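You operate a simulated robot arm through the tools that you are given. There is no shell and no other tool. Be economical: measure what you need, move in short steps, check, and stop when the job is done.

You run a simulated two-armed robot. Do the job below in one go: nothing can be reset, and whatever is moved stays where it is left.

JOB
Stand the bookend on the tray and sweep up the sawdust under it.
Fine: the soft brush stands at the table end: pass it across to your other hand before you sweep; it goes back in its well. Set down upright: soft brush. What is to be rubbed or washed off counts as gone when no trace of it is left.

It is judged by the outcome, as a careful person would: the job done as asked, and still so three seconds after it is handed in. It fails if anything else is knocked over, pushed out of place, dropped, spilled or broken.

ROBOT AND FRAMES
Two 7-joint arms with two-finger parallel grippers on one trunk, on a base that drives. Base frame: it is fixed to the floor where the robot stands at the start and does not move with it; the origin is under the middle of the robot, x ahead of it, y to its left, z up; the surface under the hand at the start is at about z = 0.8. Readings come in m, rad, newtons and seconds.
The left shoulder is at the start at [0.06, 0.143, 0.938], the right one opposite. With the tool pointing down near the work surface each hand reaches from about 0.32 to 0.74 m from the robot's upright axis, wherever it stands, measured 20 degrees to its own side. Places, roughly: bed of the serving tray [0.5, -0.3, 0.8]; sawdust [0.5, 0, 0.8]. Payload 1.57 kg a hand.
The TCP of each hand is the grasp point between the finger pads, 0.03 m short of the fingertips. In the tool frame z runs along the fingers and y along their closing line. The gripper opens to 0.11 m. The fingers are 0.024 m wide and 0.012 m thick; the gripper's body (0.048 by 0.112 m) begins 0.078 m behind the TCP.
Orientation is that of the tool frame in the base frame, as [roll, pitch, yaw] about the fixed x, y, z axes, in that order (R = Rz(yaw) Ry(pitch) Rx(roll)). With the fingers straight down and closing along the base's y, the tool's x points along the base's -x, its y along +y and its z along -z.

CONTROLS
- The arms move only by the tool servo_tool. It takes "left_rows", "right_rows" or both (then of equal length, played together; a hand with none holds still); each is a list of rows, each a list of 2 entries, a list of its own where there are three numbers: the shift along the tool's x, y, z in units of 30 mm (1.0 is 30 mm), then the turn, a rotation vector about the tool's x, y, z in units of 5 degrees (1.0 is 5 degrees). In form: [[[dx, dy, dz], [rx, ry, rz]], ...]. A call has 1 to 8 rows; each row shifts and turns the commanded pose from where the row before left it, along the tool's axes as they then stand. "left_claw" and "right_claw" are, for a hand that has rows, the closure in counts, from 0 (fully open) to 255 (shut), set as the call begins (left out, the last holds). A call with a number of a shift or a turn outside -1 to 1 is refused whole. A row lasts 0.2 s, in which the tool goes at most 0.05 m and 0.15 rad; a call with a longer step from one row to the next is refused whole, and so is a gripper value outside its range. Where a pose cannot be reached the arm comes as near as it can. A force on the tool above 80 N (or 10 N above the force at the start of the call, whichever is more), or a blocked arm, ends the call early, and 0.2 s more pass. Each finger travels about 0.045 m/s and halts on what it meets, pressing with about 32 N; the grip force reading is that of the motor and also rises with nothing between the fingers. The clock runs only during rows and for 0.2 s after the last one: add rows that do not move to give the fingers time. The reply holds the time, the measured pose of the TCP, the force on the tool along the base axes, the opening and the grip force, in the units named above and with some noise, with the torque about the TCP (base axes, N m) and any sound that the robot's microphone picked up, and new pictures: "views" is both (left out), scene, wrist or none (wrist: the cameras of the hands that moved).
- Cameras (640 x 400 px; columns grow to the right, rows downward): "scene" is now at [0.0452, -0.0089, 1.556]; the picture's right is [-0.13, -0.99, 0.00], its down [-0.74, 0.10, -0.66] and it looks along [0.66, -0.09, -0.75] (base axes); focal length 284 px, centre (320, 200). "left" rides on the left gripper at [0.07, -0.016, -0.141] in its tool frame; the picture's right is [0.23, 0.97, 0.00], its down [-0.86, 0.20, -0.48] and it looks along [-0.47, 0.11, 0.88] (tool axes); focal length 222 px, centre (320, 200). "right" rides on the right gripper at [0.07, 0.016, -0.141] in its tool frame; the picture's right is [-0.23, 0.97, 0.00], its down [-0.85, -0.20, -0.48] and it looks along [-0.47, -0.11, 0.88] (tool axes); focal length 222 px, centre (320, 200). There is no depth. A picture from a camera that has moved, and an enlarged one, comes with that camera's place and axes in the base frame and with its lens. The place of the scene camera against the robot may be out by one fixed shift of up to 0.012 m in any direction.
- raise_lower(by): slides the trunk up (or, below 0, down) by that many m; the arms and the scene camera ride with it, the base frame stays. It gives what a move gives, with no picture.
- roll_base(legs): drives the robot by 1 to 6 legs, each [ahead, left, turn to the left] in m, m and rad, along the robot's own axes; the way and the turn of a leg run together, so that a leg with both is an arc; at most 1.5 m and 3.142 rad a leg. The arms and the cameras ride along, it lands a little off, and it stops where it bumps. It gives what a move gives, and a new picture of the scene camera.
- turn_head(pan, tilt): turns the head with the scene camera to pan (to the left, within 1.501 rad either way) and tilt (down, from -0.506 to 1.204), counted from straight ahead of the robot. It gives what a move gives, and a new picture of the scene camera.
- close_up(camera, box): a new picture of the part [left, top, right, bottom] of that camera's present view, enlarged. No time passes.
- job_done(): hands the job in; it is judged then, once.

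Work in short steps. Places have to be worked out from the pictures, the camera data and where the tool is seen: move nearer, look again, correct. Check each grasp and each placing, and mend what went wrong. You have 120 turns and 260 pictures in all, those below and enlarged ones among them. Open the grippers and draw the arms clear of the work before you hand the job in, unless the task says otherwise; then end with one line.

The tools are called after "Request:" as a command line: name --argument value ..., lists and objects as JSON in quotes. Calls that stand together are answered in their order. servo_tool: Moves the arms, as the interface text tells. Its arguments: {"type":"object","properties":{"left_rows":{"type":"array","items":{"type":"array"}},"left_claw":{"type":"number"},"right_rows":{"type":"array","items":{"type":"array"}},"right_claw":{"type":"number"},"views":{"type":"string","enum":["both","scene","wrist","none"]}},"required":[]} The other tools are called the same way: raise_lower (by) slides the trunk up or down; roll_base (legs) drives the base; turn_head (pan, tilt) turns the head that bears the scene camera; close_up (camera, box) takes an enlarged picture of a part of a camera's view; job_done () hands the job in.

At the start:

```text
time: 0.0
left_eef_pos: [0.5177, 0.1224, 1.1108]
left_tool_rot: [3.141, 0.002, 3.141]
left_force: [0.0, -0.9, -0.1]
left_wrist_torque: [0.04, 0.01, 0.02]
left_width: 0.1097
left_gripper_force: 0.1
right_eef_pos: [0.4346, -0.3872, 1.1106]
right_tool_rot: [-3.14, -0.001, -3.139]
right_force: [0.3, 0.1, 0.1]
right_wrist_torque: [-0.01, 0.02, -0.01]
right_width: 0.1099
right_gripper_force: 0.0
trunk travel left (down, up): [-0.537, 0.053]
robot x, y, heading: [-0.0025, -0.0026, -0.003]
head pan, tilt: [-0.134, 0.843]
```

scene: 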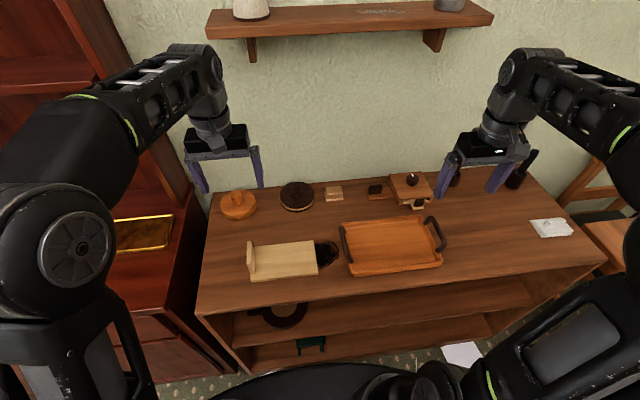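
right: 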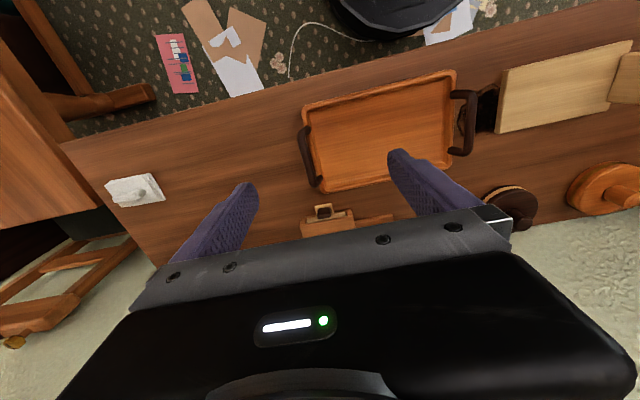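
left: 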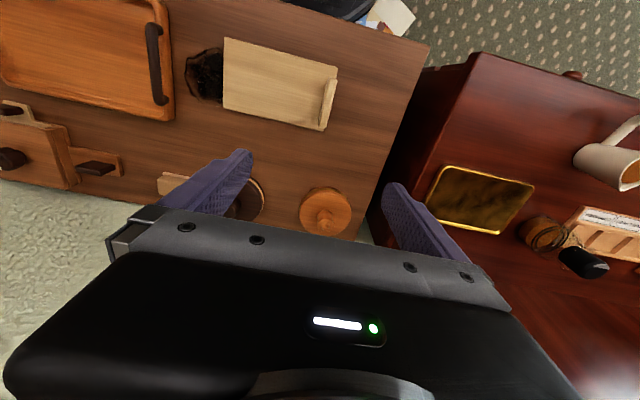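

I'll start by enlarging the key parts of the scene to identify the bookend, the sawdust and the brush.

Request:
close_up --camera "scene" --box '[200, 160, 360, 300]'

Request:
close_up --camera "scene" --box '[340, 130, 600, 290]'

Request:
close_up --camera "left" --box '[0, 0, 400, 250]'

Request:
close_up --camera "right" --box '[40, 60, 640, 260]'

```text
2.86 times, centred on (280, 230) of scene
camera zoom: at [0.0452, -0.0089, 1.556], right [-0.13, -0.99, 0.0], down [-0.74, 0.1, -0.66], along [0.66, -0.09, -0.75], focal length 813 px, centre (434, 114)
```

zoom: 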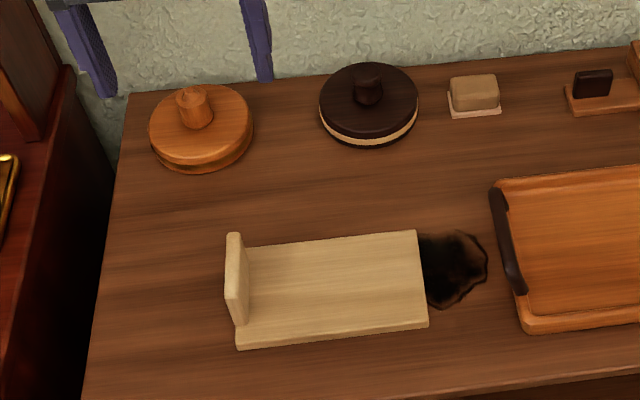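

```text
2.46 times, centred on (470, 210) of scene
camera zoom: at [0.0452, -0.0089, 1.556], right [-0.13, -0.99, 0.0], down [-0.74, 0.1, -0.66], along [0.66, -0.09, -0.75], focal length 700 px, centre (-49, 175)
```

zoom: 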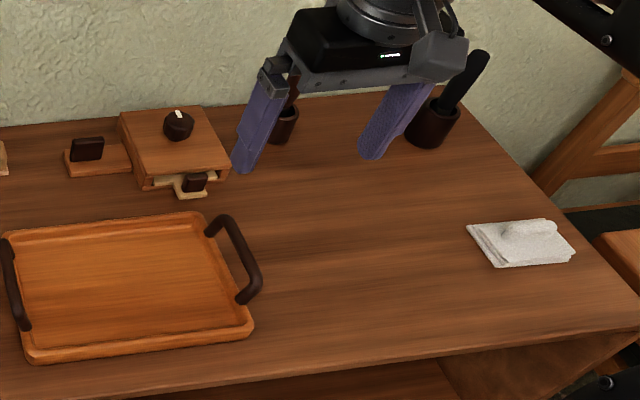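

```text
1.60 times, centred on (200, 125) of left
camera zoom: at [0.448, 0.1052, 1.2517], right [-0.23, 0.97, 0.0], down [0.85, 0.2, 0.48], along [0.47, 0.11, -0.88], focal length 355 px, centre (512, 320)
```

zoom: 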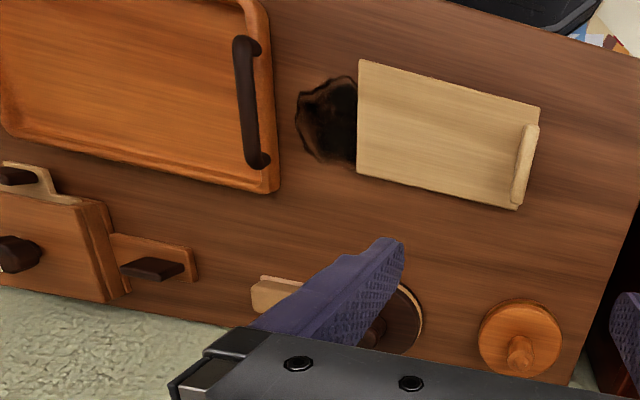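

```text
1.07 times, centred on (340, 160) of right (not enlarged: the box is as wide or as high as the picture)
camera zoom: at [0.3652, -0.3713, 1.2516], right [0.23, 0.97, 0.0], down [0.85, -0.2, 0.48], along [0.47, -0.11, -0.88], focal length 237 px, centre (299, 243)
```

zoom: 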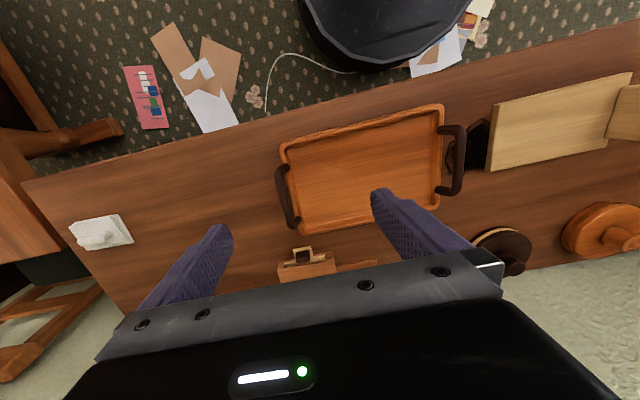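

The bookend lies with its long plate on the table and its lip at the left end, near [0.48, 0.13]. A dark patch, which I take to be the sawdust, shows past its right end. I'll lower the left hand above the lip for a closer look.

Request:
servo_tool --left_rows '[[[0.6, 0, 0.9], [0, 0, 0]], [[0.6, 0, 0.9], [0, 0, 0]], [[0, 0, 0.9], [0, 0, 0]], [[0, 0, 0.9], [0, 0, 0]], [[0, 0, 0.5], [0, 0, 0]]]' --left_claw 0 --views "both"

```text
time: 1.2
left_eef_pos: [0.4836, 0.1236, 0.9866]
left_tool_rot: [-3.141, 0.003, 3.141]
left_force: [-0.4, -0.6, 0.2]
left_wrist_torque: [0.01, 0.01, 0.0]
left_width: 0.1101
left_gripper_force: 0.0
right_eef_pos: [0.4344, -0.388, 1.1095]
right_tool_rot: [3.141, 0.0, -3.139]
right_force: [0.2, 1.1, 0.6]
right_wrist_torque: [0.01, 0.0, 0.0]
right_width: 0.1098
right_gripper_force: 0.0
trunk travel left (down, up): [-0.537, 0.053]
robot x, y, heading: [-0.0017, 0.0016, -0.003]
head pan, tilt: [-0.134, 0.843]
camera scene: at [0.0455, -0.0089, 1.556], right [-0.13, -0.99, 0.0], down [-0.74, 0.1, -0.66], along [0.66, -0.09, -0.75], focal length 284 px, centre (320, 200)
camera left: at [0.4133, 0.1053, 1.1272], right [-0.23, 0.97, 0.0], down [0.85, 0.2, 0.48], along [0.47, 0.11, -0.88], focal length 222 px, centre (320, 200)
```

scene: 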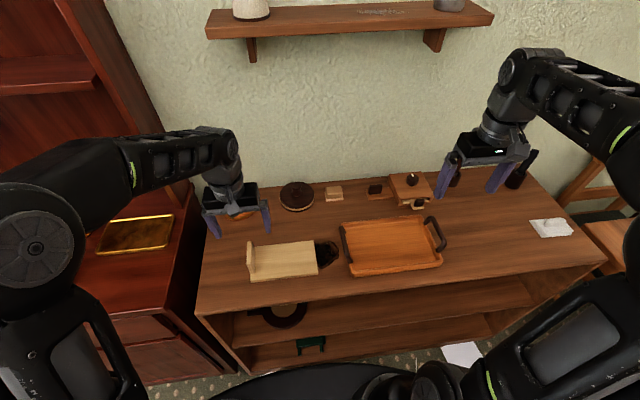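
left: 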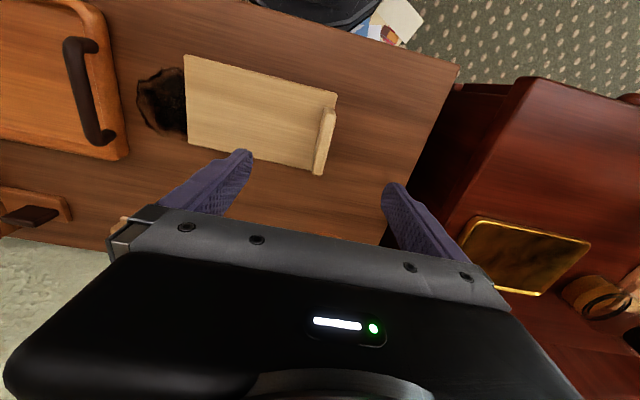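

The left wrist camera now looks straight at the bookend. I'll enlarge the lip.

Request:
close_up --camera "left" --box '[130, 40, 370, 190]'

Request:
close_up --camera "scene" --box '[230, 220, 350, 295]'

```text
2.67 times, centred on (250, 115) of left
camera zoom: at [0.4133, 0.1053, 1.1272], right [-0.23, 0.97, 0.0], down [0.85, 0.2, 0.48], along [0.47, 0.11, -0.88], focal length 592 px, centre (507, 427)
```

zoom: 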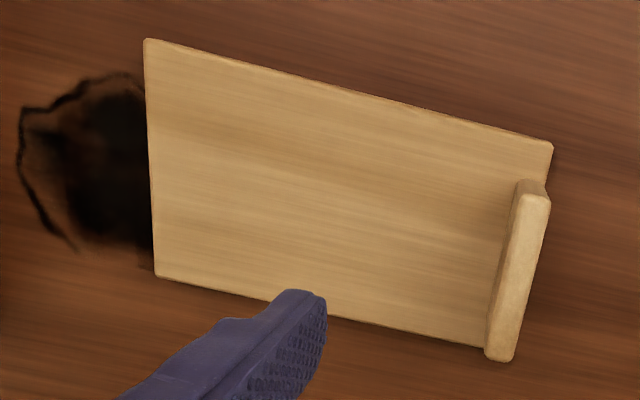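

```text
5.33 times, centred on (290, 258) of scene
camera zoom: at [0.0455, -0.0089, 1.556], right [-0.13, -0.99, 0.0], down [-0.74, 0.1, -0.66], along [0.66, -0.09, -0.75], focal length 1517 px, centre (480, -107)
```

zoom: 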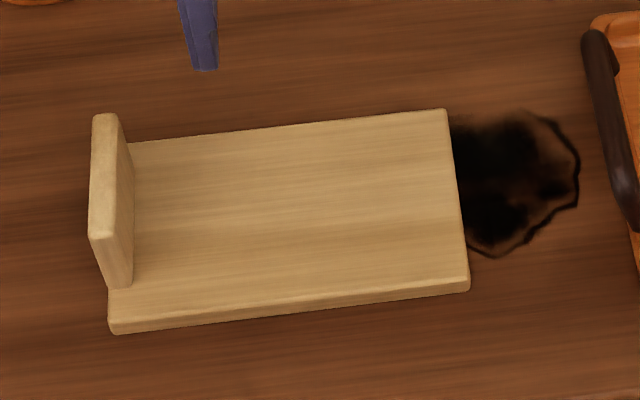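

The lip stands near x 0.445–0.52, y 0.12–0.132, with its top at about z 0.865. I'll lower the open hand around it to about z 0.855.

Request:
servo_tool --left_rows '[[[0, 0.1, 0.9], [0, 0, 0]], [[0, 0, 0.9], [0, 0, 0]], [[0, 0, 0.9], [0, 0, 0]], [[0, 0, 0.9], [0, 0, 0]], [[0, 0, 0.5], [0, 0, 0]], [[0, 0, 0.3], [0, 0, 0]]]' --views "both"

```text
time: 2.6
left_eef_pos: [0.4827, 0.1267, 0.8544]
left_tool_rot: [3.141, 0.001, 3.141]
left_force: [-0.2, -0.6, -0.3]
left_wrist_torque: [-0.03, -0.03, 0.02]
left_width: 0.1101
left_gripper_force: 0.1
right_eef_pos: [0.435, -0.3872, 1.1101]
right_tool_rot: [3.141, 0.001, -3.14]
right_force: [-0.1, 0.2, 1.0]
right_wrist_torque: [0.01, -0.01, -0.03]
right_width: 0.1102
right_gripper_force: 0.0
trunk travel left (down, up): [-0.537, 0.053]
robot x, y, heading: [-0.0012, -0.0014, 0.001]
head pan, tilt: [-0.134, 0.843]
camera scene: at [0.0454, -0.0089, 1.556], right [-0.13, -0.99, 0.0], down [-0.74, 0.1, -0.66], along [0.66, -0.09, -0.75], focal length 284 px, centre (320, 200)
camera left: at [0.413, 0.108, 0.9949], right [-0.23, 0.97, 0.0], down [0.85, 0.2, 0.48], along [0.47, 0.11, -0.88], focal length 222 px, centre (320, 200)
```

scene: 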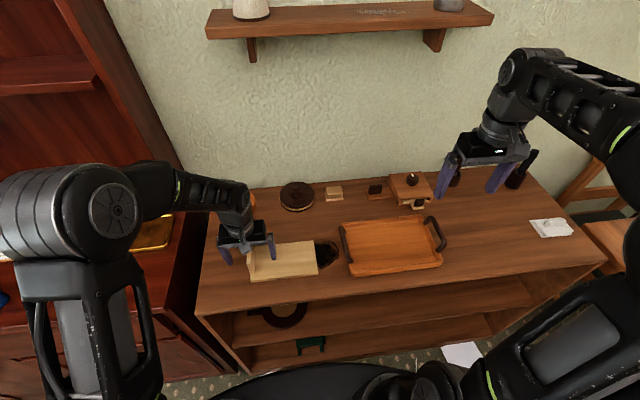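
left: 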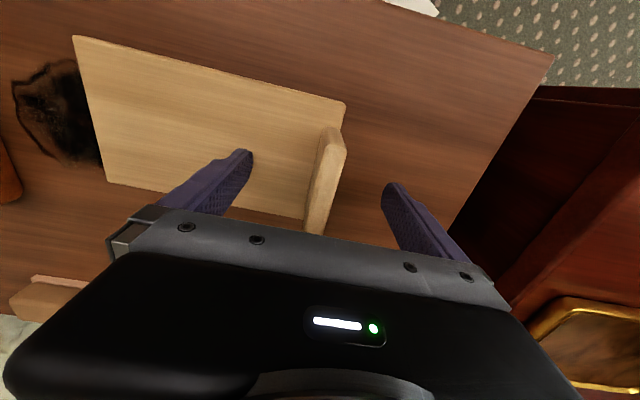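

The lip sits between the fingers and there is no contact force. Now I'll close the gripper.

Request:
servo_tool --left_rows '[[[0, 0, 0], [0, 0, 0]], [[0, 0, 0], [0, 0, 0]], [[0, 0, 0], [0, 0, 0]], [[0, 0, 0], [0, 0, 0]], [[0, 0, 0], [0, 0, 0]], [[0, 0, 0], [0, 0, 0]], [[0, 0, 0], [0, 0, 0]], [[0, 0, 0], [0, 0, 0]]]' --left_claw 255 --views "wrist"

```text
time: 4.4
left_eef_pos: [0.484, 0.1263, 0.8544]
left_tool_rot: [-3.141, 0.002, -3.141]
left_force: [-0.2, 1.0, 0.6]
left_wrist_torque: [0.03, 0.07, -0.03]
left_width: 0.0135
left_gripper_force: 30.0
right_eef_pos: [0.4347, -0.3859, 1.1107]
right_tool_rot: [3.141, 0.001, -3.14]
right_force: [-0.4, -0.3, -0.5]
right_wrist_torque: [-0.01, -0.02, -0.01]
right_width: 0.1099
right_gripper_force: 0.2
trunk travel left (down, up): [-0.537, 0.053]
robot x, y, heading: [-0.0002, -0.0011, 0.003]
head pan, tilt: [-0.134, 0.843]
camera left: at [0.413, 0.108, 0.9953], right [-0.23, 0.97, 0.0], down [0.85, 0.2, 0.48], along [0.47, 0.11, -0.88], focal length 222 px, centre (320, 200)
```

left: 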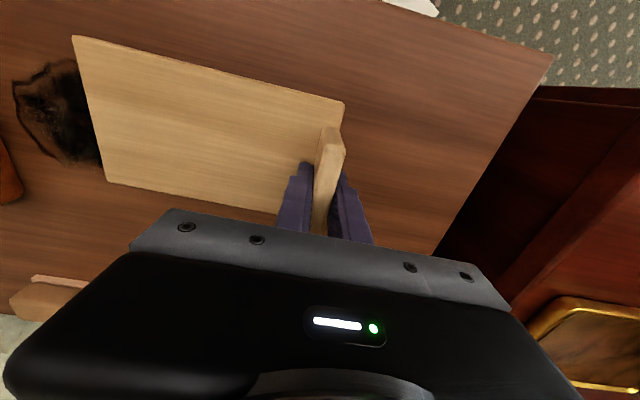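

The grip holds at 13.5 mm. I'll lift straight up by about 0.12 m and check.

Request:
servo_tool --left_rows '[[[0, 0, -0.3], [0, 0, 0]], [[0, 0, -0.6], [0, 0, 0]], [[0, 0, -0.8], [0, 0, 0]], [[0, 0, -0.8], [0, 0, 0]], [[0, 0, -0.8], [0, 0, 0]], [[0, 0, -0.7], [0, 0, 0]]]' --views "both"

```text
time: 5.8
left_eef_pos: [0.4829, 0.1253, 0.9763]
left_tool_rot: [3.141, 0.001, 3.14]
left_force: [-0.1, -0.1, -2.4]
left_wrist_torque: [0.17, 0.0, 0.02]
left_width: 0.0138
left_gripper_force: 30.4
right_eef_pos: [0.4343, -0.3868, 1.1103]
right_tool_rot: [-3.141, 0.0, 3.14]
right_force: [-0.8, -0.2, 0.1]
right_wrist_torque: [0.0, 0.02, 0.01]
right_width: 0.1099
right_gripper_force: 0.2
trunk travel left (down, up): [-0.537, 0.053]
robot x, y, heading: [-0.0027, -0.0015, -0.002]
head pan, tilt: [-0.134, 0.843]
camera scene: at [0.0451, -0.0088, 1.556], right [-0.13, -0.99, 0.0], down [-0.74, 0.1, -0.66], along [0.66, -0.09, -0.75], focal length 284 px, centre (320, 200)
camera left: at [0.4126, 0.1079, 1.1169], right [-0.23, 0.97, 0.0], down [0.85, 0.2, 0.48], along [0.47, 0.11, -0.88], focal length 222 px, centre (320, 200)
```

scene: 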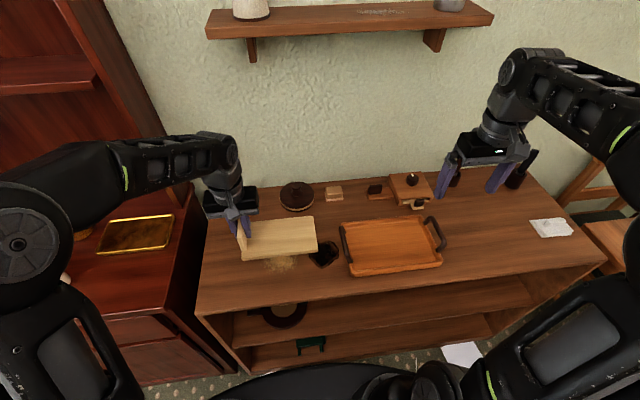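
left: 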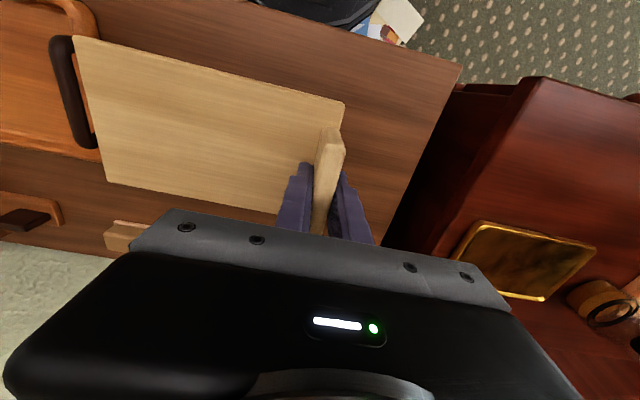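

The bookend is level and secure, and pale sawdust shows on the table around [0.5, 0.03]; the dark patch is a separate scorch mark. I'll carry the bookend right over the tray and move the right hand away to the right.

Request:
servo_tool --left_rows '[[[0, -0.9, 0], [0, 0, 0]], [[0, -1, 0], [0, 0, 0]], [[0, -1, 0], [0, 0, 0]], [[0, -1, 0], [0, 0, 0]], [[0, -1, 0], [0, 0, 0]], [[0, -1, 0], [0, 0, 0]], [[0, -1, 0], [0, 0, 0]], [[0, -1, 0], [0, 0, 0]]]' --right_rows '[[[0, -1, 0], [0, 0, 0]], [[0, -1, 0], [0, 0, 0]], [[0, -1, 0], [0, 0, 0]], [[0, -1, 0], [0, 0, 0]], [[0, 0, 0], [0, 0, 0]], [[0, 0, 0], [0, 0, 0]], [[0, 0, 0], [0, 0, 0]], [[0, 0, 0], [0, 0, 0]]]' --views "both"

```text
time: 7.6
left_eef_pos: [0.484, -0.1127, 0.9754]
left_tool_rot: [3.141, 0.002, 3.141]
left_force: [1.0, -0.3, -1.3]
left_wrist_torque: [0.19, -0.03, 0.03]
left_width: 0.0137
left_gripper_force: 29.6
right_eef_pos: [0.4514, -0.5013, 1.0918]
right_tool_rot: [3.141, 0.001, -3.14]
right_force: [0.8, -0.1, -0.4]
right_wrist_torque: [0.04, -0.01, 0.02]
right_width: 0.11
right_gripper_force: 0.0
right hand out of reach, approached as far as the arm can: row 4
trunk travel left (down, up): [-0.537, 0.053]
robot x, y, heading: [0.0008, 0.0024, -0.004]
head pan, tilt: [-0.134, 0.843]
camera scene: at [0.0458, -0.0101, 1.556], right [-0.13, -0.99, 0.0], down [-0.74, 0.1, -0.66], along [0.66, -0.09, -0.75], focal length 284 px, centre (320, 200)
camera right: at [0.3812, -0.487, 1.2329], right [0.23, 0.97, 0.0], down [0.86, -0.2, 0.48], along [0.47, -0.11, -0.88], focal length 222 px, centre (320, 200)
camera left: at [0.4139, -0.1306, 1.1156], right [-0.23, 0.97, 0.0], down [0.85, 0.2, 0.48], along [0.47, 0.11, -0.88], focal length 222 px, centre (320, 200)
```

scene: 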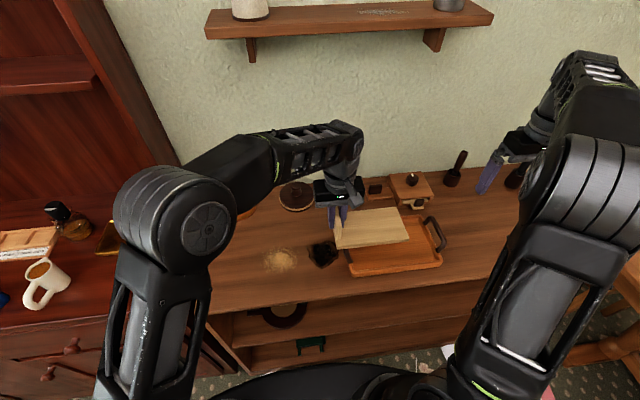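
right: 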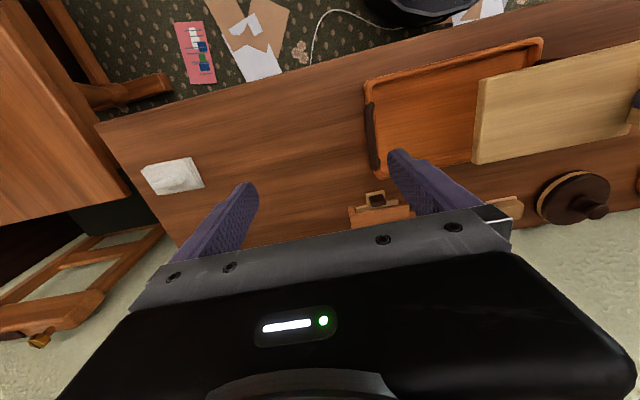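
left: 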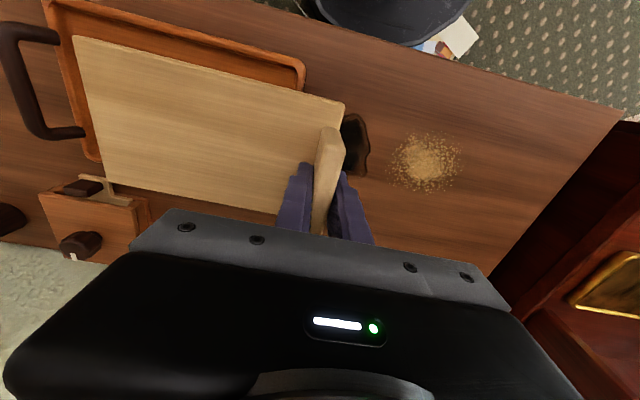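

Sawdust is centred near [0.485, 0.05]. The tray centre works out at about [0.494, -0.284], so the hand should end at about [0.497, -0.196]. I'll move there while still high.

Request:
servo_tool --left_rows '[[[-0.15, -0.9, 0], [0, 0, 0]], [[-0.15, -0.9, 0], [0, 0, 0]], [[-0.15, -0.98, 0], [0, 0, 0]], [[0, 0, 0], [0, 0, 0]]]' --views "both"

```text
time: 8.6
left_eef_pos: [0.496, -0.1966, 0.9758]
left_tool_rot: [3.141, 0.001, 3.141]
left_force: [-0.5, 0.4, -2.3]
left_wrist_torque: [0.16, -0.03, 0.02]
left_width: 0.0134
left_gripper_force: 30.0
right_eef_pos: [0.4503, -0.501, 1.0919]
right_tool_rot: [-3.141, -0.001, -3.138]
right_force: [0.1, 0.6, -0.2]
right_wrist_torque: [-0.01, -0.02, -0.01]
right_width: 0.11
right_gripper_force: 0.1
trunk travel left (down, up): [-0.537, 0.053]
robot x, y, heading: [0.0003, -0.0011, 0.0]
head pan, tilt: [-0.134, 0.843]
camera scene: at [0.0452, -0.0084, 1.556], right [-0.13, -0.99, 0.0], down [-0.74, 0.1, -0.66], along [0.66, -0.09, -0.75], focal length 284 px, centre (320, 200)
camera left: at [0.4266, -0.2134, 1.1167], right [-0.23, 0.97, 0.0], down [0.85, 0.2, 0.48], along [0.47, 0.11, -0.88], focal length 222 px, centre (320, 200)
```

scene: 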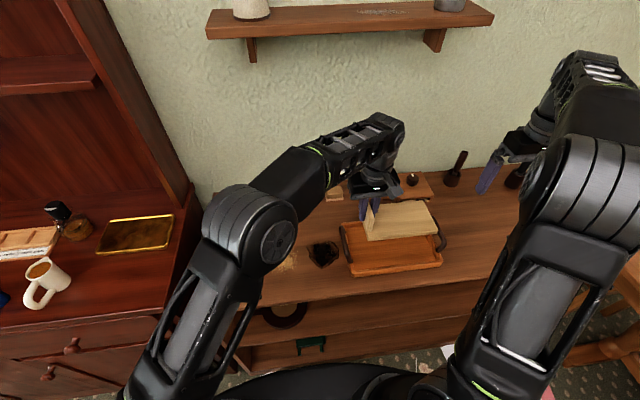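
left: 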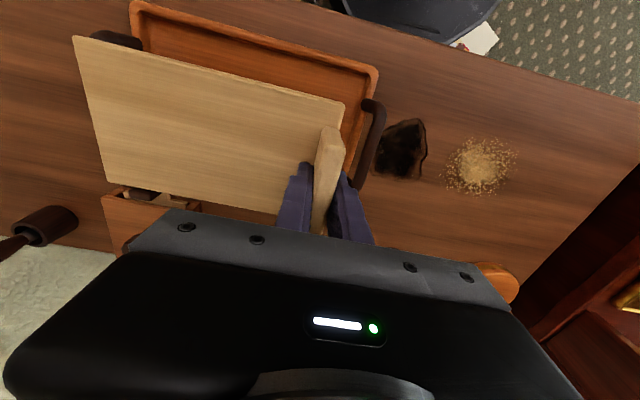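

Alignment looks right. I'll lower it by 0.085 m and check clearance with the rim.

Request:
servo_tool --left_rows '[[[0, 0, 0.9], [0, 0, 0]], [[0, 0, 0.9], [0, 0, 0]], [[0, 0, 0.6], [0, 0, 0]], [[0, 0, 0.4], [0, 0, 0]]]' --views "both"

Request:
close_up --camera "scene" --box '[320, 180, 480, 290]'

Request:
close_up --camera "left" --box '[40, 0, 440, 250]'

```text
time: 9.6
left_eef_pos: [0.4961, -0.1945, 0.8901]
left_tool_rot: [3.141, 0.001, 3.141]
left_force: [0.5, 0.1, -2.3]
left_wrist_torque: [0.17, 0.03, -0.01]
left_width: 0.0139
left_gripper_force: 29.8
right_eef_pos: [0.4505, -0.5019, 1.0919]
right_tool_rot: [-3.14, -0.002, -3.141]
right_force: [0.4, 0.0, 0.0]
right_wrist_torque: [-0.02, 0.01, 0.02]
right_width: 0.1103
right_gripper_force: 0.1
trunk travel left (down, up): [-0.537, 0.053]
robot x, y, heading: [0.0018, 0.0017, -0.004]
head pan, tilt: [-0.134, 0.843]
camera scene: at [0.0456, -0.0092, 1.556], right [-0.13, -0.99, 0.0], down [-0.74, 0.1, -0.66], along [0.66, -0.09, -0.75], focal length 284 px, centre (320, 200)
camera left: at [0.4265, -0.213, 1.0313], right [-0.23, 0.97, 0.0], down [0.85, 0.2, 0.48], along [0.47, 0.11, -0.88], focal length 222 px, centre (320, 200)
```

scene: 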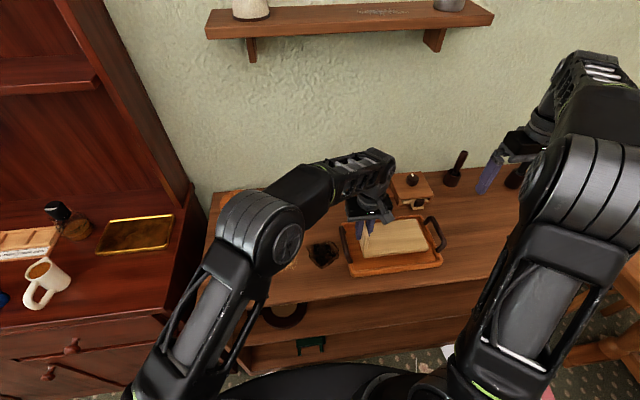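
left: 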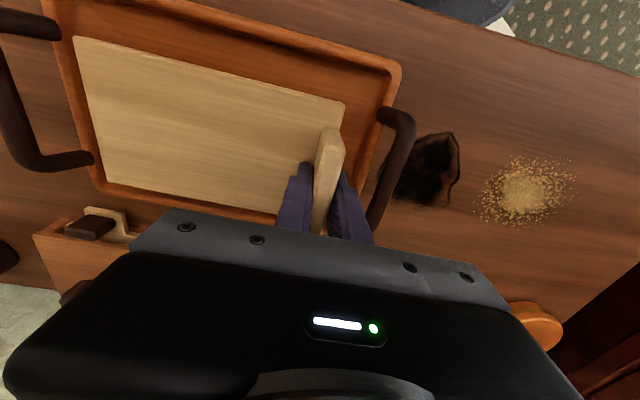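

```text
3.64 times, centred on (400, 235) of scene
camera zoom: at [0.0456, -0.0092, 1.556], right [-0.13, -0.99, 0.0], down [-0.74, 0.1, -0.66], along [0.66, -0.09, -0.75], focal length 1034 px, centre (29, 73)
```

zoom: 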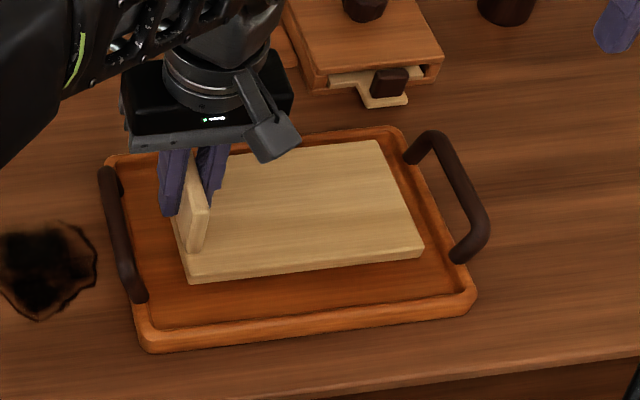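

```text
1.60 times, centred on (240, 125) of left
camera zoom: at [0.4265, -0.213, 1.0313], right [-0.23, 0.97, 0.0], down [0.85, 0.2, 0.48], along [0.47, 0.11, -0.88], focal length 355 px, centre (448, 320)
```

zoom: 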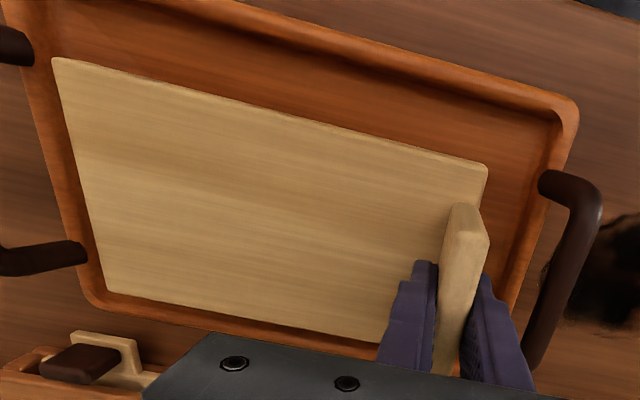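

The plate sits inside the rims all round. I'll lower it in small steps until it touches.

Request:
servo_tool --left_rows '[[[0, 0, 0.4], [0, 0, 0]], [[0, 0, 0.25], [0, 0, 0]], [[0, 0, 0.1], [0, 0, 0]], [[0, 0, 0], [0, 0, 0]]]' --views "none"

```text
time: 10.6
left_eef_pos: [0.4952, -0.1945, 0.8688]
left_tool_rot: [3.14, 0.001, 3.142]
left_force: [0.5, 0.7, -2.1]
left_wrist_torque: [0.17, 0.02, -0.01]
left_width: 0.0135
left_gripper_force: 30.7
right_eef_pos: [0.4508, -0.5024, 1.0918]
right_tool_rot: [3.14, 0.001, 3.141]
right_force: [-0.7, 0.5, -0.1]
right_wrist_torque: [0.02, -0.01, -0.01]
right_width: 0.1098
right_gripper_force: 0.1
trunk travel left (down, up): [-0.537, 0.053]
robot x, y, heading: [0.0052, 0.0004, 0.004]
head pan, tilt: [-0.134, 0.843]
```

No contact yet, so I'll take finer steps.

Request:
servo_tool --left_rows '[[[0, 0, 0.1], [0, 0, 0]], [[0, 0, 0.07], [0, 0, 0]], [[0, 0, 0], [0, 0, 0]]]' --views "none"

```text
time: 11.4
left_eef_pos: [0.4958, -0.1948, 0.8647]
left_tool_rot: [3.141, 0.003, -3.141]
left_force: [-0.1, -0.5, 0.6]
left_wrist_torque: [0.04, 0.13, -0.01]
left_width: 0.0133
left_gripper_force: 30.1
right_eef_pos: [0.4511, -0.5004, 1.0923]
right_tool_rot: [-3.141, 0.001, -3.139]
right_force: [0.6, -0.1, 0.4]
right_wrist_torque: [0.0, -0.03, -0.01]
right_width: 0.1096
right_gripper_force: 0.1
trunk travel left (down, up): [-0.537, 0.053]
robot x, y, heading: [0.0007, -0.0005, -0.0]
head pan, tilt: [-0.134, 0.843]
```

The weight has come off the hand, so it is resting on the bed. I'll open a little, since the handle is close by, and then retreat upward.

Request:
servo_tool --left_rows '[[[0, 0, 0], [0, 0, 0]], [[0, 0, 0], [0, 0, 0]], [[0, 0, 0], [0, 0, 0]], [[0, 0, 0], [0, 0, 0]]]' --left_claw 165 --views "wrist"

Request:
servo_tool --left_rows '[[[0, 0, -0.3], [0, 0, 0]], [[0, 0, -0.7], [0, 0, 0]], [[0, 0, -1], [0, 0, 0]], [[0, 0, -1], [0, 0, 0]], [[0, 0, -1], [0, 0, 0]], [[0, 0, -1], [0, 0, 0]]]' --views "both"

```text
time: 12.4
left_eef_pos: [0.4975, -0.1946, 0.8648]
left_tool_rot: [3.141, 0.003, 3.141]
left_force: [-0.5, -0.4, -0.2]
left_wrist_torque: [0.0, 0.0, 0.01]
left_width: 0.0388
left_gripper_force: 0.1
right_eef_pos: [0.4504, -0.5007, 1.0918]
right_tool_rot: [-3.141, -0.002, 3.141]
right_force: [-0.5, 0.5, -0.6]
right_wrist_torque: [0.01, 0.02, -0.02]
right_width: 0.1098
right_gripper_force: 0.0
trunk travel left (down, up): [-0.537, 0.053]
robot x, y, heading: [-0.0005, 0.0025, 0.001]
head pan, tilt: [-0.134, 0.843]
camera left: at [0.4265, -0.2126, 1.005], right [-0.23, 0.97, 0.0], down [0.85, 0.2, 0.48], along [0.47, 0.11, -0.88], focal length 222 px, centre (320, 200)
```

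left: 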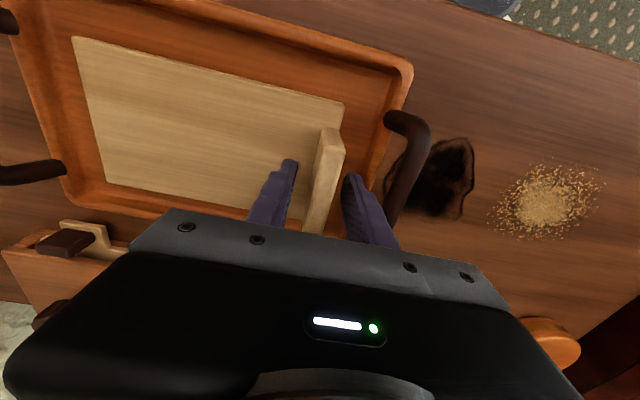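

```text
time: 13.8
left_eef_pos: [0.496, -0.1955, 1.0142]
left_tool_rot: [-3.139, 0.005, -3.142]
left_force: [0.4, 0.0, 0.4]
left_wrist_torque: [0.02, -0.03, 0.01]
left_width: 0.0388
left_gripper_force: 0.0
right_eef_pos: [0.4503, -0.502, 1.0909]
right_tool_rot: [3.141, 0.003, -3.141]
right_force: [-0.2, -0.4, 0.7]
right_wrist_torque: [0.01, -0.04, -0.02]
right_width: 0.1101
right_gripper_force: 0.1
trunk travel left (down, up): [-0.537, 0.053]
robot x, y, heading: [-0.0038, -0.0008, -0.002]
head pan, tilt: [-0.134, 0.843]
camera scene: at [0.0441, -0.0097, 1.556], right [-0.13, -0.99, 0.0], down [-0.74, 0.1, -0.67], along [0.66, -0.09, -0.75], focal length 284 px, centre (320, 200)
camera left: at [0.4243, -0.2129, 1.1549], right [-0.23, 0.97, 0.0], down [0.85, 0.2, 0.48], along [0.47, 0.11, -0.88], focal length 222 px, centre (320, 200)
```

scene: 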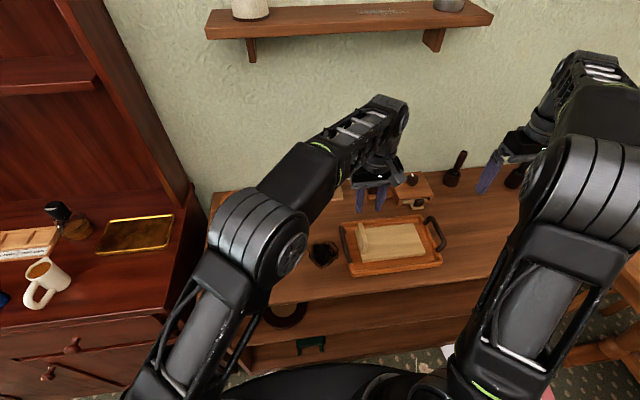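
left: 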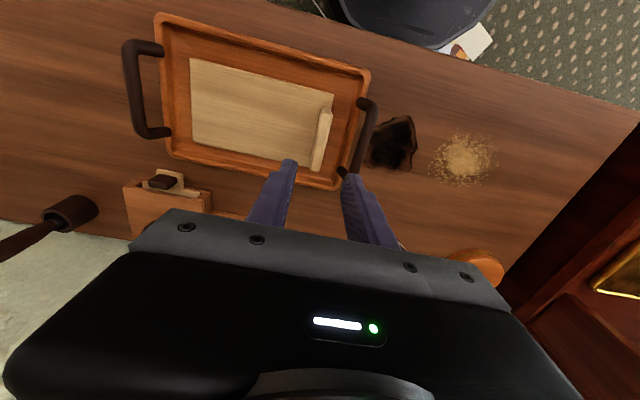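

The bookend stands in the tray. I'll draw the left hand back to the left and pull the right hand in, then look at the two cups at the right.

Request:
servo_tool --left_rows '[[[0, 1, -0.5], [0, 0, 0]], [[0, 1, -0.5], [0, 0, 0]], [[0, 1, -0.5], [0, 0, 0]], [[0, 1, -0.5], [0, 0, 0]], [[0, 1, 0], [0, 0, 0]], [[0, 1, 0], [0, 0, 0]], [[0, 1, 0], [0, 0, 0]], [[0, 1, 0], [0, 0, 0]]]' --right_rows '[[[0.8, 0.8, 0], [0, 0, 0]], [[0.8, 0.8, 0], [0, 0, 0]], [[0.8, 0.8, 0], [0, 0, 0]], [[0.8, 0.8, 0], [0, 0, 0]], [[0, 0, 0], [0, 0, 0]], [[0, 0, 0], [0, 0, 0]], [[0, 0, 0], [0, 0, 0]], [[0, 0, 0], [0, 0, 0]]]' --views "none"

Request:
turn_head --pan -0.7 --tilt 0.75

```text
time: 15.6
left_eef_pos: [0.4946, 0.0458, 1.0736]
left_tool_rot: [-3.14, 0.002, -3.141]
left_force: [-0.1, -0.3, -0.3]
left_wrist_torque: [-0.04, -0.04, 0.01]
left_width: 0.0388
left_gripper_force: 0.0
right_eef_pos: [0.3547, -0.4038, 1.0931]
right_tool_rot: [-3.14, 0.0, -3.14]
right_force: [0.3, -0.6, 0.2]
right_wrist_torque: [-0.04, 0.02, 0.02]
right_width: 0.1102
right_gripper_force: 0.0
trunk travel left (down, up): [-0.537, 0.053]
robot x, y, heading: [-0.0014, -0.0049, 0.004]
head pan, tilt: [-0.134, 0.843]
```

```text
time: 16.6
left_eef_pos: [0.4953, 0.0458, 1.0735]
left_tool_rot: [3.14, 0.002, -3.141]
left_force: [0.2, 0.6, -0.4]
left_wrist_torque: [0.01, 0.01, -0.01]
left_width: 0.039
left_gripper_force: 0.0
right_eef_pos: [0.354, -0.4054, 1.093]
right_tool_rot: [3.141, -0.001, -3.138]
right_force: [1.0, 0.5, 0.3]
right_wrist_torque: [0.02, 0.02, 0.02]
right_width: 0.1097
right_gripper_force: 0.0
trunk travel left (down, up): [-0.537, 0.053]
robot x, y, heading: [-0.0004, 0.002, 0.002]
head pan, tilt: [-0.7, 0.75]
camera scene: at [0.0309, -0.0518, 1.5635], right [-0.64, -0.77, 0.0], down [-0.52, 0.44, -0.73], along [0.56, -0.47, -0.68], focal length 284 px, centre (320, 200)
```

scene: 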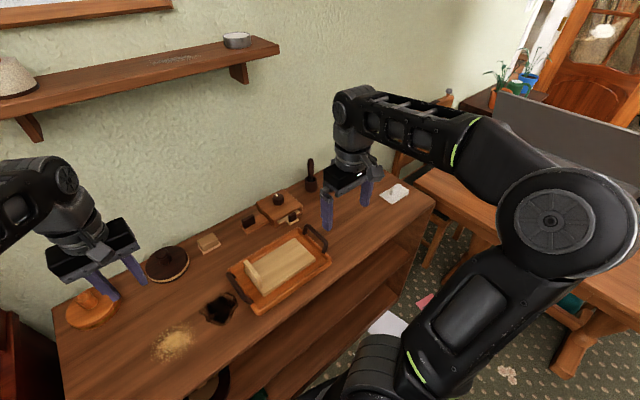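

The right arm hides the cups. Before driving to the right I'll look at the floor on that side.

Request:
turn_head --pan -1.35 --tilt 0.9

Request:
servo_tool --right_rows '[[[0, 0, 0], [0, 0, 0]]]' --views "wrist"

```text
time: 17.6
left_eef_pos: [0.4946, 0.0449, 1.0739]
left_tool_rot: [-3.141, 0.004, 3.141]
left_force: [0.1, -0.4, 0.8]
left_wrist_torque: [0.0, 0.01, 0.0]
left_width: 0.0389
left_gripper_force: 0.0
right_eef_pos: [0.3538, -0.4042, 1.0924]
right_tool_rot: [-3.141, -0.002, -3.141]
right_force: [0.7, 0.6, 0.3]
right_wrist_torque: [0.02, -0.02, 0.0]
right_width: 0.1099
right_gripper_force: 0.1
trunk travel left (down, up): [-0.537, 0.053]
robot x, y, heading: [-0.0005, 0.0028, 0.001]
head pan, tilt: [-1.349, 0.901]
camera scene: at [-0.0159, -0.072, 1.5516], right [-0.98, -0.22, 0.0], down [-0.17, 0.76, -0.62], along [0.14, -0.61, -0.78], focal length 284 px, centre (320, 200)
```

scene: 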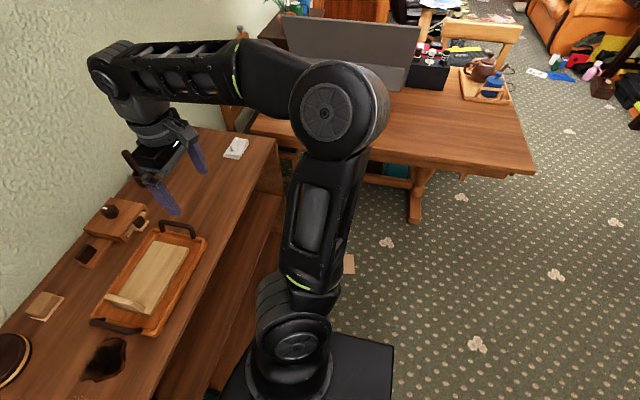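

```text
time: 18.0
left_eef_pos: [0.4941, 0.0455, 1.0732]
left_tool_rot: [3.141, 0.003, -3.141]
left_force: [-0.5, 0.4, -0.3]
left_wrist_torque: [0.01, -0.01, -0.03]
left_width: 0.0387
left_gripper_force: 0.0
right_eef_pos: [0.3539, -0.4036, 1.0928]
right_tool_rot: [3.14, 0.0, -3.142]
right_force: [-0.5, 0.1, -1.4]
right_wrist_torque: [0.01, 0.01, -0.02]
right_width: 0.1102
right_gripper_force: 0.0
trunk travel left (down, up): [-0.537, 0.053]
robot x, y, heading: [0.0001, 0.0002, 0.004]
head pan, tilt: [-1.349, 0.901]
camera right: at [0.2839, -0.3892, 1.2342], right [0.23, 0.97, 0.0], down [0.85, -0.2, 0.48], along [0.47, -0.11, -0.88], focal length 222 px, centre (320, 200)
```

right: 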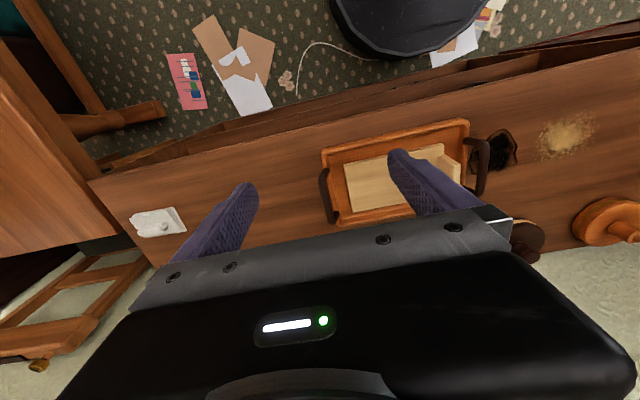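

The floor to the right is open apart from flat papers. I'll drive right by 0.3 m and look at the cups with the head turned toward them.

Request:
roll_base --legs '[[0, -0.3, 0]]'

Request:
turn_head --pan -0.35 --tilt 0.7

```text
time: 20.1
left_eef_pos: [0.4957, -0.2533, 1.073]
left_tool_rot: [3.142, 0.002, 3.14]
left_force: [0.5, -0.6, 0.2]
left_wrist_torque: [-0.01, 0.01, 0.01]
left_width: 0.0387
left_gripper_force: 0.2
right_eef_pos: [0.3537, -0.704, 1.0925]
right_tool_rot: [3.142, 0.001, 3.14]
right_force: [0.2, 0.6, 0.2]
right_wrist_torque: [0.03, -0.02, 0.01]
right_width: 0.1102
right_gripper_force: 0.0
trunk travel left (down, up): [-0.537, 0.053]
robot x, y, heading: [-0.0032, -0.2995, 0.0]
head pan, tilt: [-1.349, 0.901]
camera scene: at [-0.0162, -0.3713, 1.5515], right [-0.98, -0.22, 0.0], down [-0.17, 0.77, -0.62], along [0.14, -0.61, -0.78], focal length 284 px, centre (320, 200)
```

scene: 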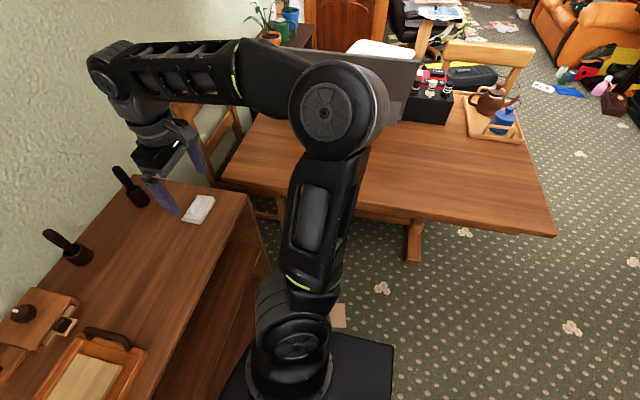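

```text
time: 21.3
left_eef_pos: [0.4947, -0.2531, 1.0735]
left_tool_rot: [3.141, 0.002, 3.139]
left_force: [0.0, -0.6, -0.9]
left_wrist_torque: [-0.02, 0.0, -0.01]
left_width: 0.0387
left_gripper_force: 0.1
right_eef_pos: [0.3544, -0.7029, 1.0929]
right_tool_rot: [3.141, 0.001, -3.141]
right_force: [-0.2, 0.2, -0.6]
right_wrist_torque: [0.0, -0.02, 0.0]
right_width: 0.1101
right_gripper_force: 0.0
trunk travel left (down, up): [-0.537, 0.053]
robot x, y, heading: [-0.0026, -0.3012, -0.006]
head pan, tilt: [-0.351, 0.7]
camera scene: at [0.047, -0.3259, 1.5677], right [-0.35, -0.94, 0.0], down [-0.6, 0.22, -0.76], along [0.72, -0.26, -0.64], focal length 284 px, centre (320, 200)
```

scene: 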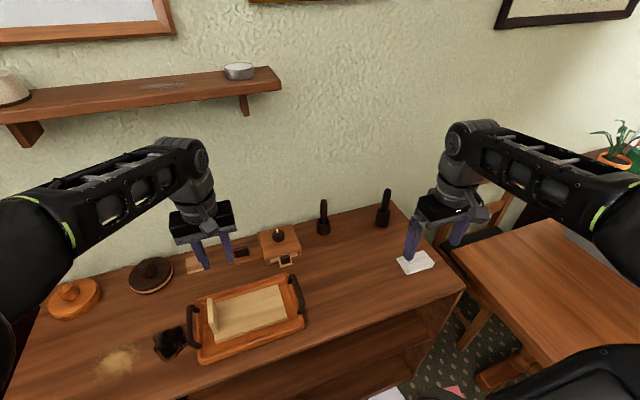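

Two similar handled items stand in cups at the back. I'll enlarge both to tell the soft brush apart.

Request:
close_up --camera "scene" --box '[300, 180, 420, 255]'

Request:
close_up --camera "scene" --box '[130, 150, 300, 270]'

```text
5.33 times, centred on (360, 218) of scene
camera zoom: at [0.047, -0.3259, 1.5677], right [-0.35, -0.94, 0.0], down [-0.6, 0.22, -0.76], along [0.72, -0.26, -0.64], focal length 1517 px, centre (107, 107)
```

zoom: 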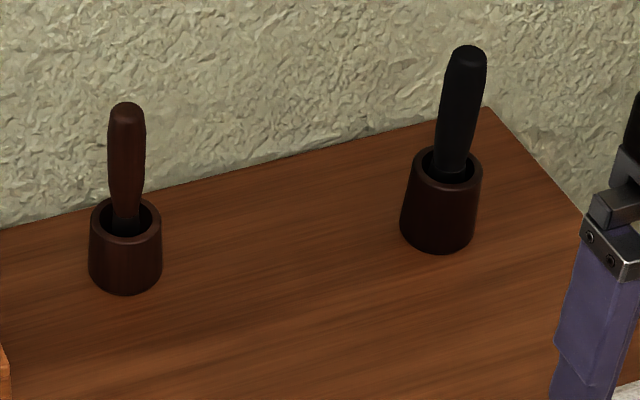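

```text
3.33 times, centred on (215, 210) of scene
camera zoom: at [0.047, -0.3259, 1.5677], right [-0.35, -0.94, 0.0], down [-0.6, 0.22, -0.76], along [0.72, -0.26, -0.64], focal length 948 px, centre (670, 167)
```

zoom: 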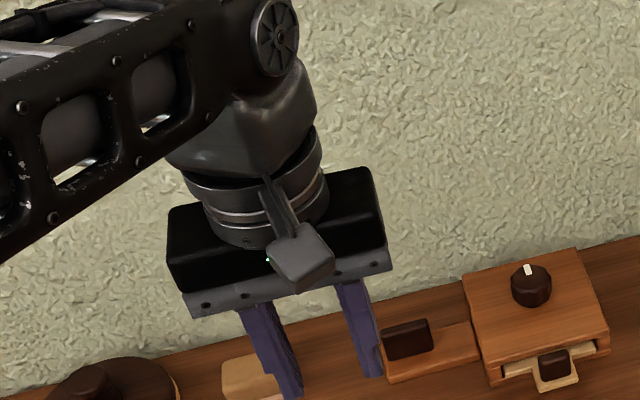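

The outer, black-handled one in the cup near [0.69, -0.82] stands at the table end. Its cup rim is at about z 0.862 and its handle top at about 0.96. I'll drive another 0.25 m right so the right arm can reach it.

Request:
roll_base --legs '[[0, -0.25, 0]]'

```text
time: 23.1
left_eef_pos: [0.4953, -0.5066, 1.0731]
left_tool_rot: [3.141, 0.003, 3.138]
left_force: [-0.2, -1.0, -0.8]
left_wrist_torque: [0.06, 0.0, -0.04]
left_width: 0.0385
left_gripper_force: 0.1
right_eef_pos: [0.3523, -0.957, 1.0919]
right_tool_rot: [3.141, 0.001, 3.139]
right_force: [0.2, 0.5, -0.4]
right_wrist_torque: [0.02, 0.0, 0.01]
right_width: 0.11
right_gripper_force: 0.1
trunk travel left (down, up): [-0.537, 0.053]
robot x, y, heading: [-0.0031, -0.551, -0.0]
head pan, tilt: [-0.351, 0.7]
camera scene: at [0.0464, -0.5793, 1.5677], right [-0.35, -0.94, 0.0], down [-0.6, 0.22, -0.76], along [0.72, -0.26, -0.64], focal length 284 px, centre (320, 200)
```

scene: 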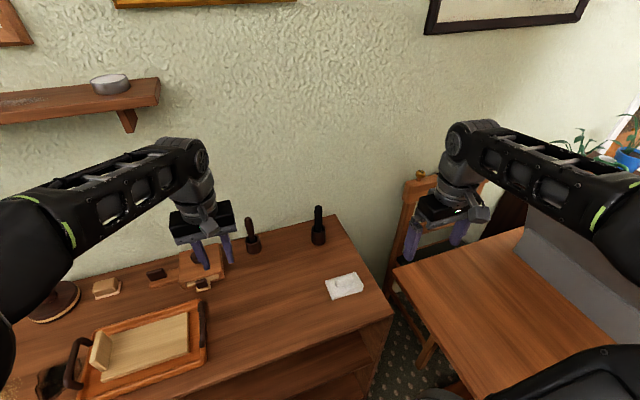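

I'll bring the right hand in line with the black handle and tilt it forward, about 60° from vertical. That leaves the handle's top free for the other hand.

Request:
servo_tool --right_rows '[[[0, 0.58, 0], [0, -1, 0]], [[0, 0.58, 0], [0, -1, 0]], [[0, 0.58, 0], [0, -1, 0]], [[0, 0.58, 0], [0, -1, 0]], [[0, 0.58, 0], [0, -1, 0]], [[0, 0.58, 0], [0, -1, 0]], [[0, 0.58, 0], [0, -1, 0]], [[0, 0.58, 0], [0, -1, 0]]]' --right_claw 0 --views "none"

Request:
servo_tool --right_rows '[[[0, 0, 0], [0, -1, 0]], [[0, 0, 0], [0, -1, 0]], [[0, 0, 0], [0, -1, 0]], [[0, 0, 0], [0, -1, 0]]]' --views "both"

```text
time: 24.9
left_eef_pos: [0.4939, -0.5058, 1.074]
left_tool_rot: [3.141, 0.0, 3.138]
left_force: [0.0, 0.4, -0.2]
left_wrist_torque: [-0.01, 0.02, 0.02]
left_width: 0.0389
left_gripper_force: 0.0
right_eef_pos: [0.3582, -0.8183, 1.1011]
right_tool_rot: [-3.142, 0.696, 3.141]
right_force: [0.1, -0.3, 0.4]
right_wrist_torque: [-0.02, 0.01, -0.03]
right_width: 0.1103
right_gripper_force: 0.0
right hand out of reach, approached as far as the arm can: row 8
trunk travel left (down, up): [-0.537, 0.053]
robot x, y, heading: [-0.0017, -0.5506, -0.005]
head pan, tilt: [-0.351, 0.7]
```

```text
time: 25.9
left_eef_pos: [0.495, -0.5066, 1.0748]
left_tool_rot: [3.141, 0.001, 3.137]
left_force: [0.3, 0.2, 0.7]
left_wrist_torque: [-0.03, 0.0, 0.02]
left_width: 0.0387
left_gripper_force: 0.0
right_eef_pos: [0.4008, -0.8468, 1.1623]
right_tool_rot: [3.142, 1.047, 3.14]
right_force: [0.5, -0.4, 0.1]
right_wrist_torque: [-0.03, 0.02, 0.01]
right_width: 0.1101
right_gripper_force: 0.1
right hand out of reach, approached as far as the arm can: row 1, 2, 3, 4
trunk travel left (down, up): [-0.537, 0.053]
robot x, y, heading: [0.0012, -0.5512, -0.001]
head pan, tilt: [-0.351, 0.7]
camera scene: at [0.0463, -0.578, 1.5678], right [-0.35, -0.94, 0.0], down [-0.6, 0.22, -0.76], along [0.72, -0.27, -0.64], focal length 284 px, centre (320, 200)
camera right: at [0.243, -0.8308, 1.1735], right [0.12, 0.97, 0.2], down [0.01, -0.2, 0.98], along [0.99, -0.11, -0.04], focal length 222 px, centre (320, 200)
```

scene: 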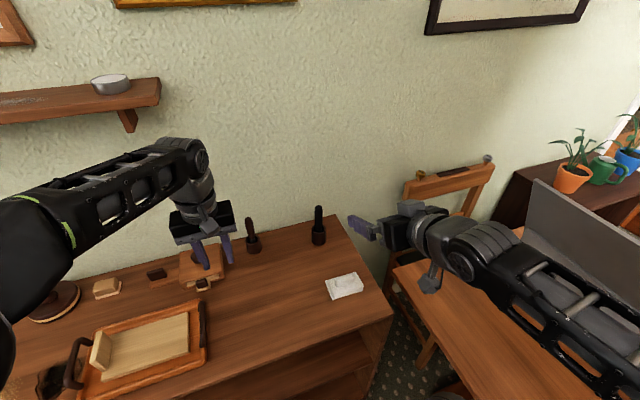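
right: 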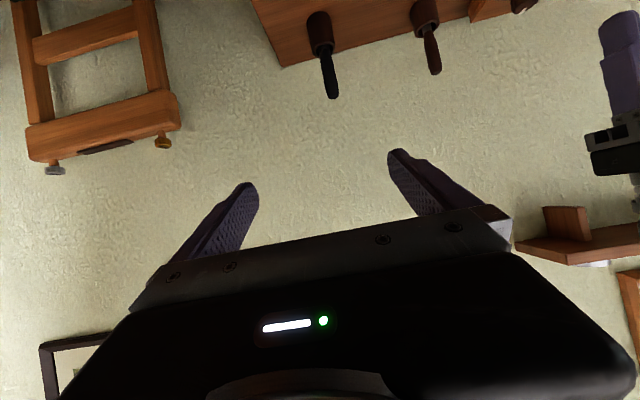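

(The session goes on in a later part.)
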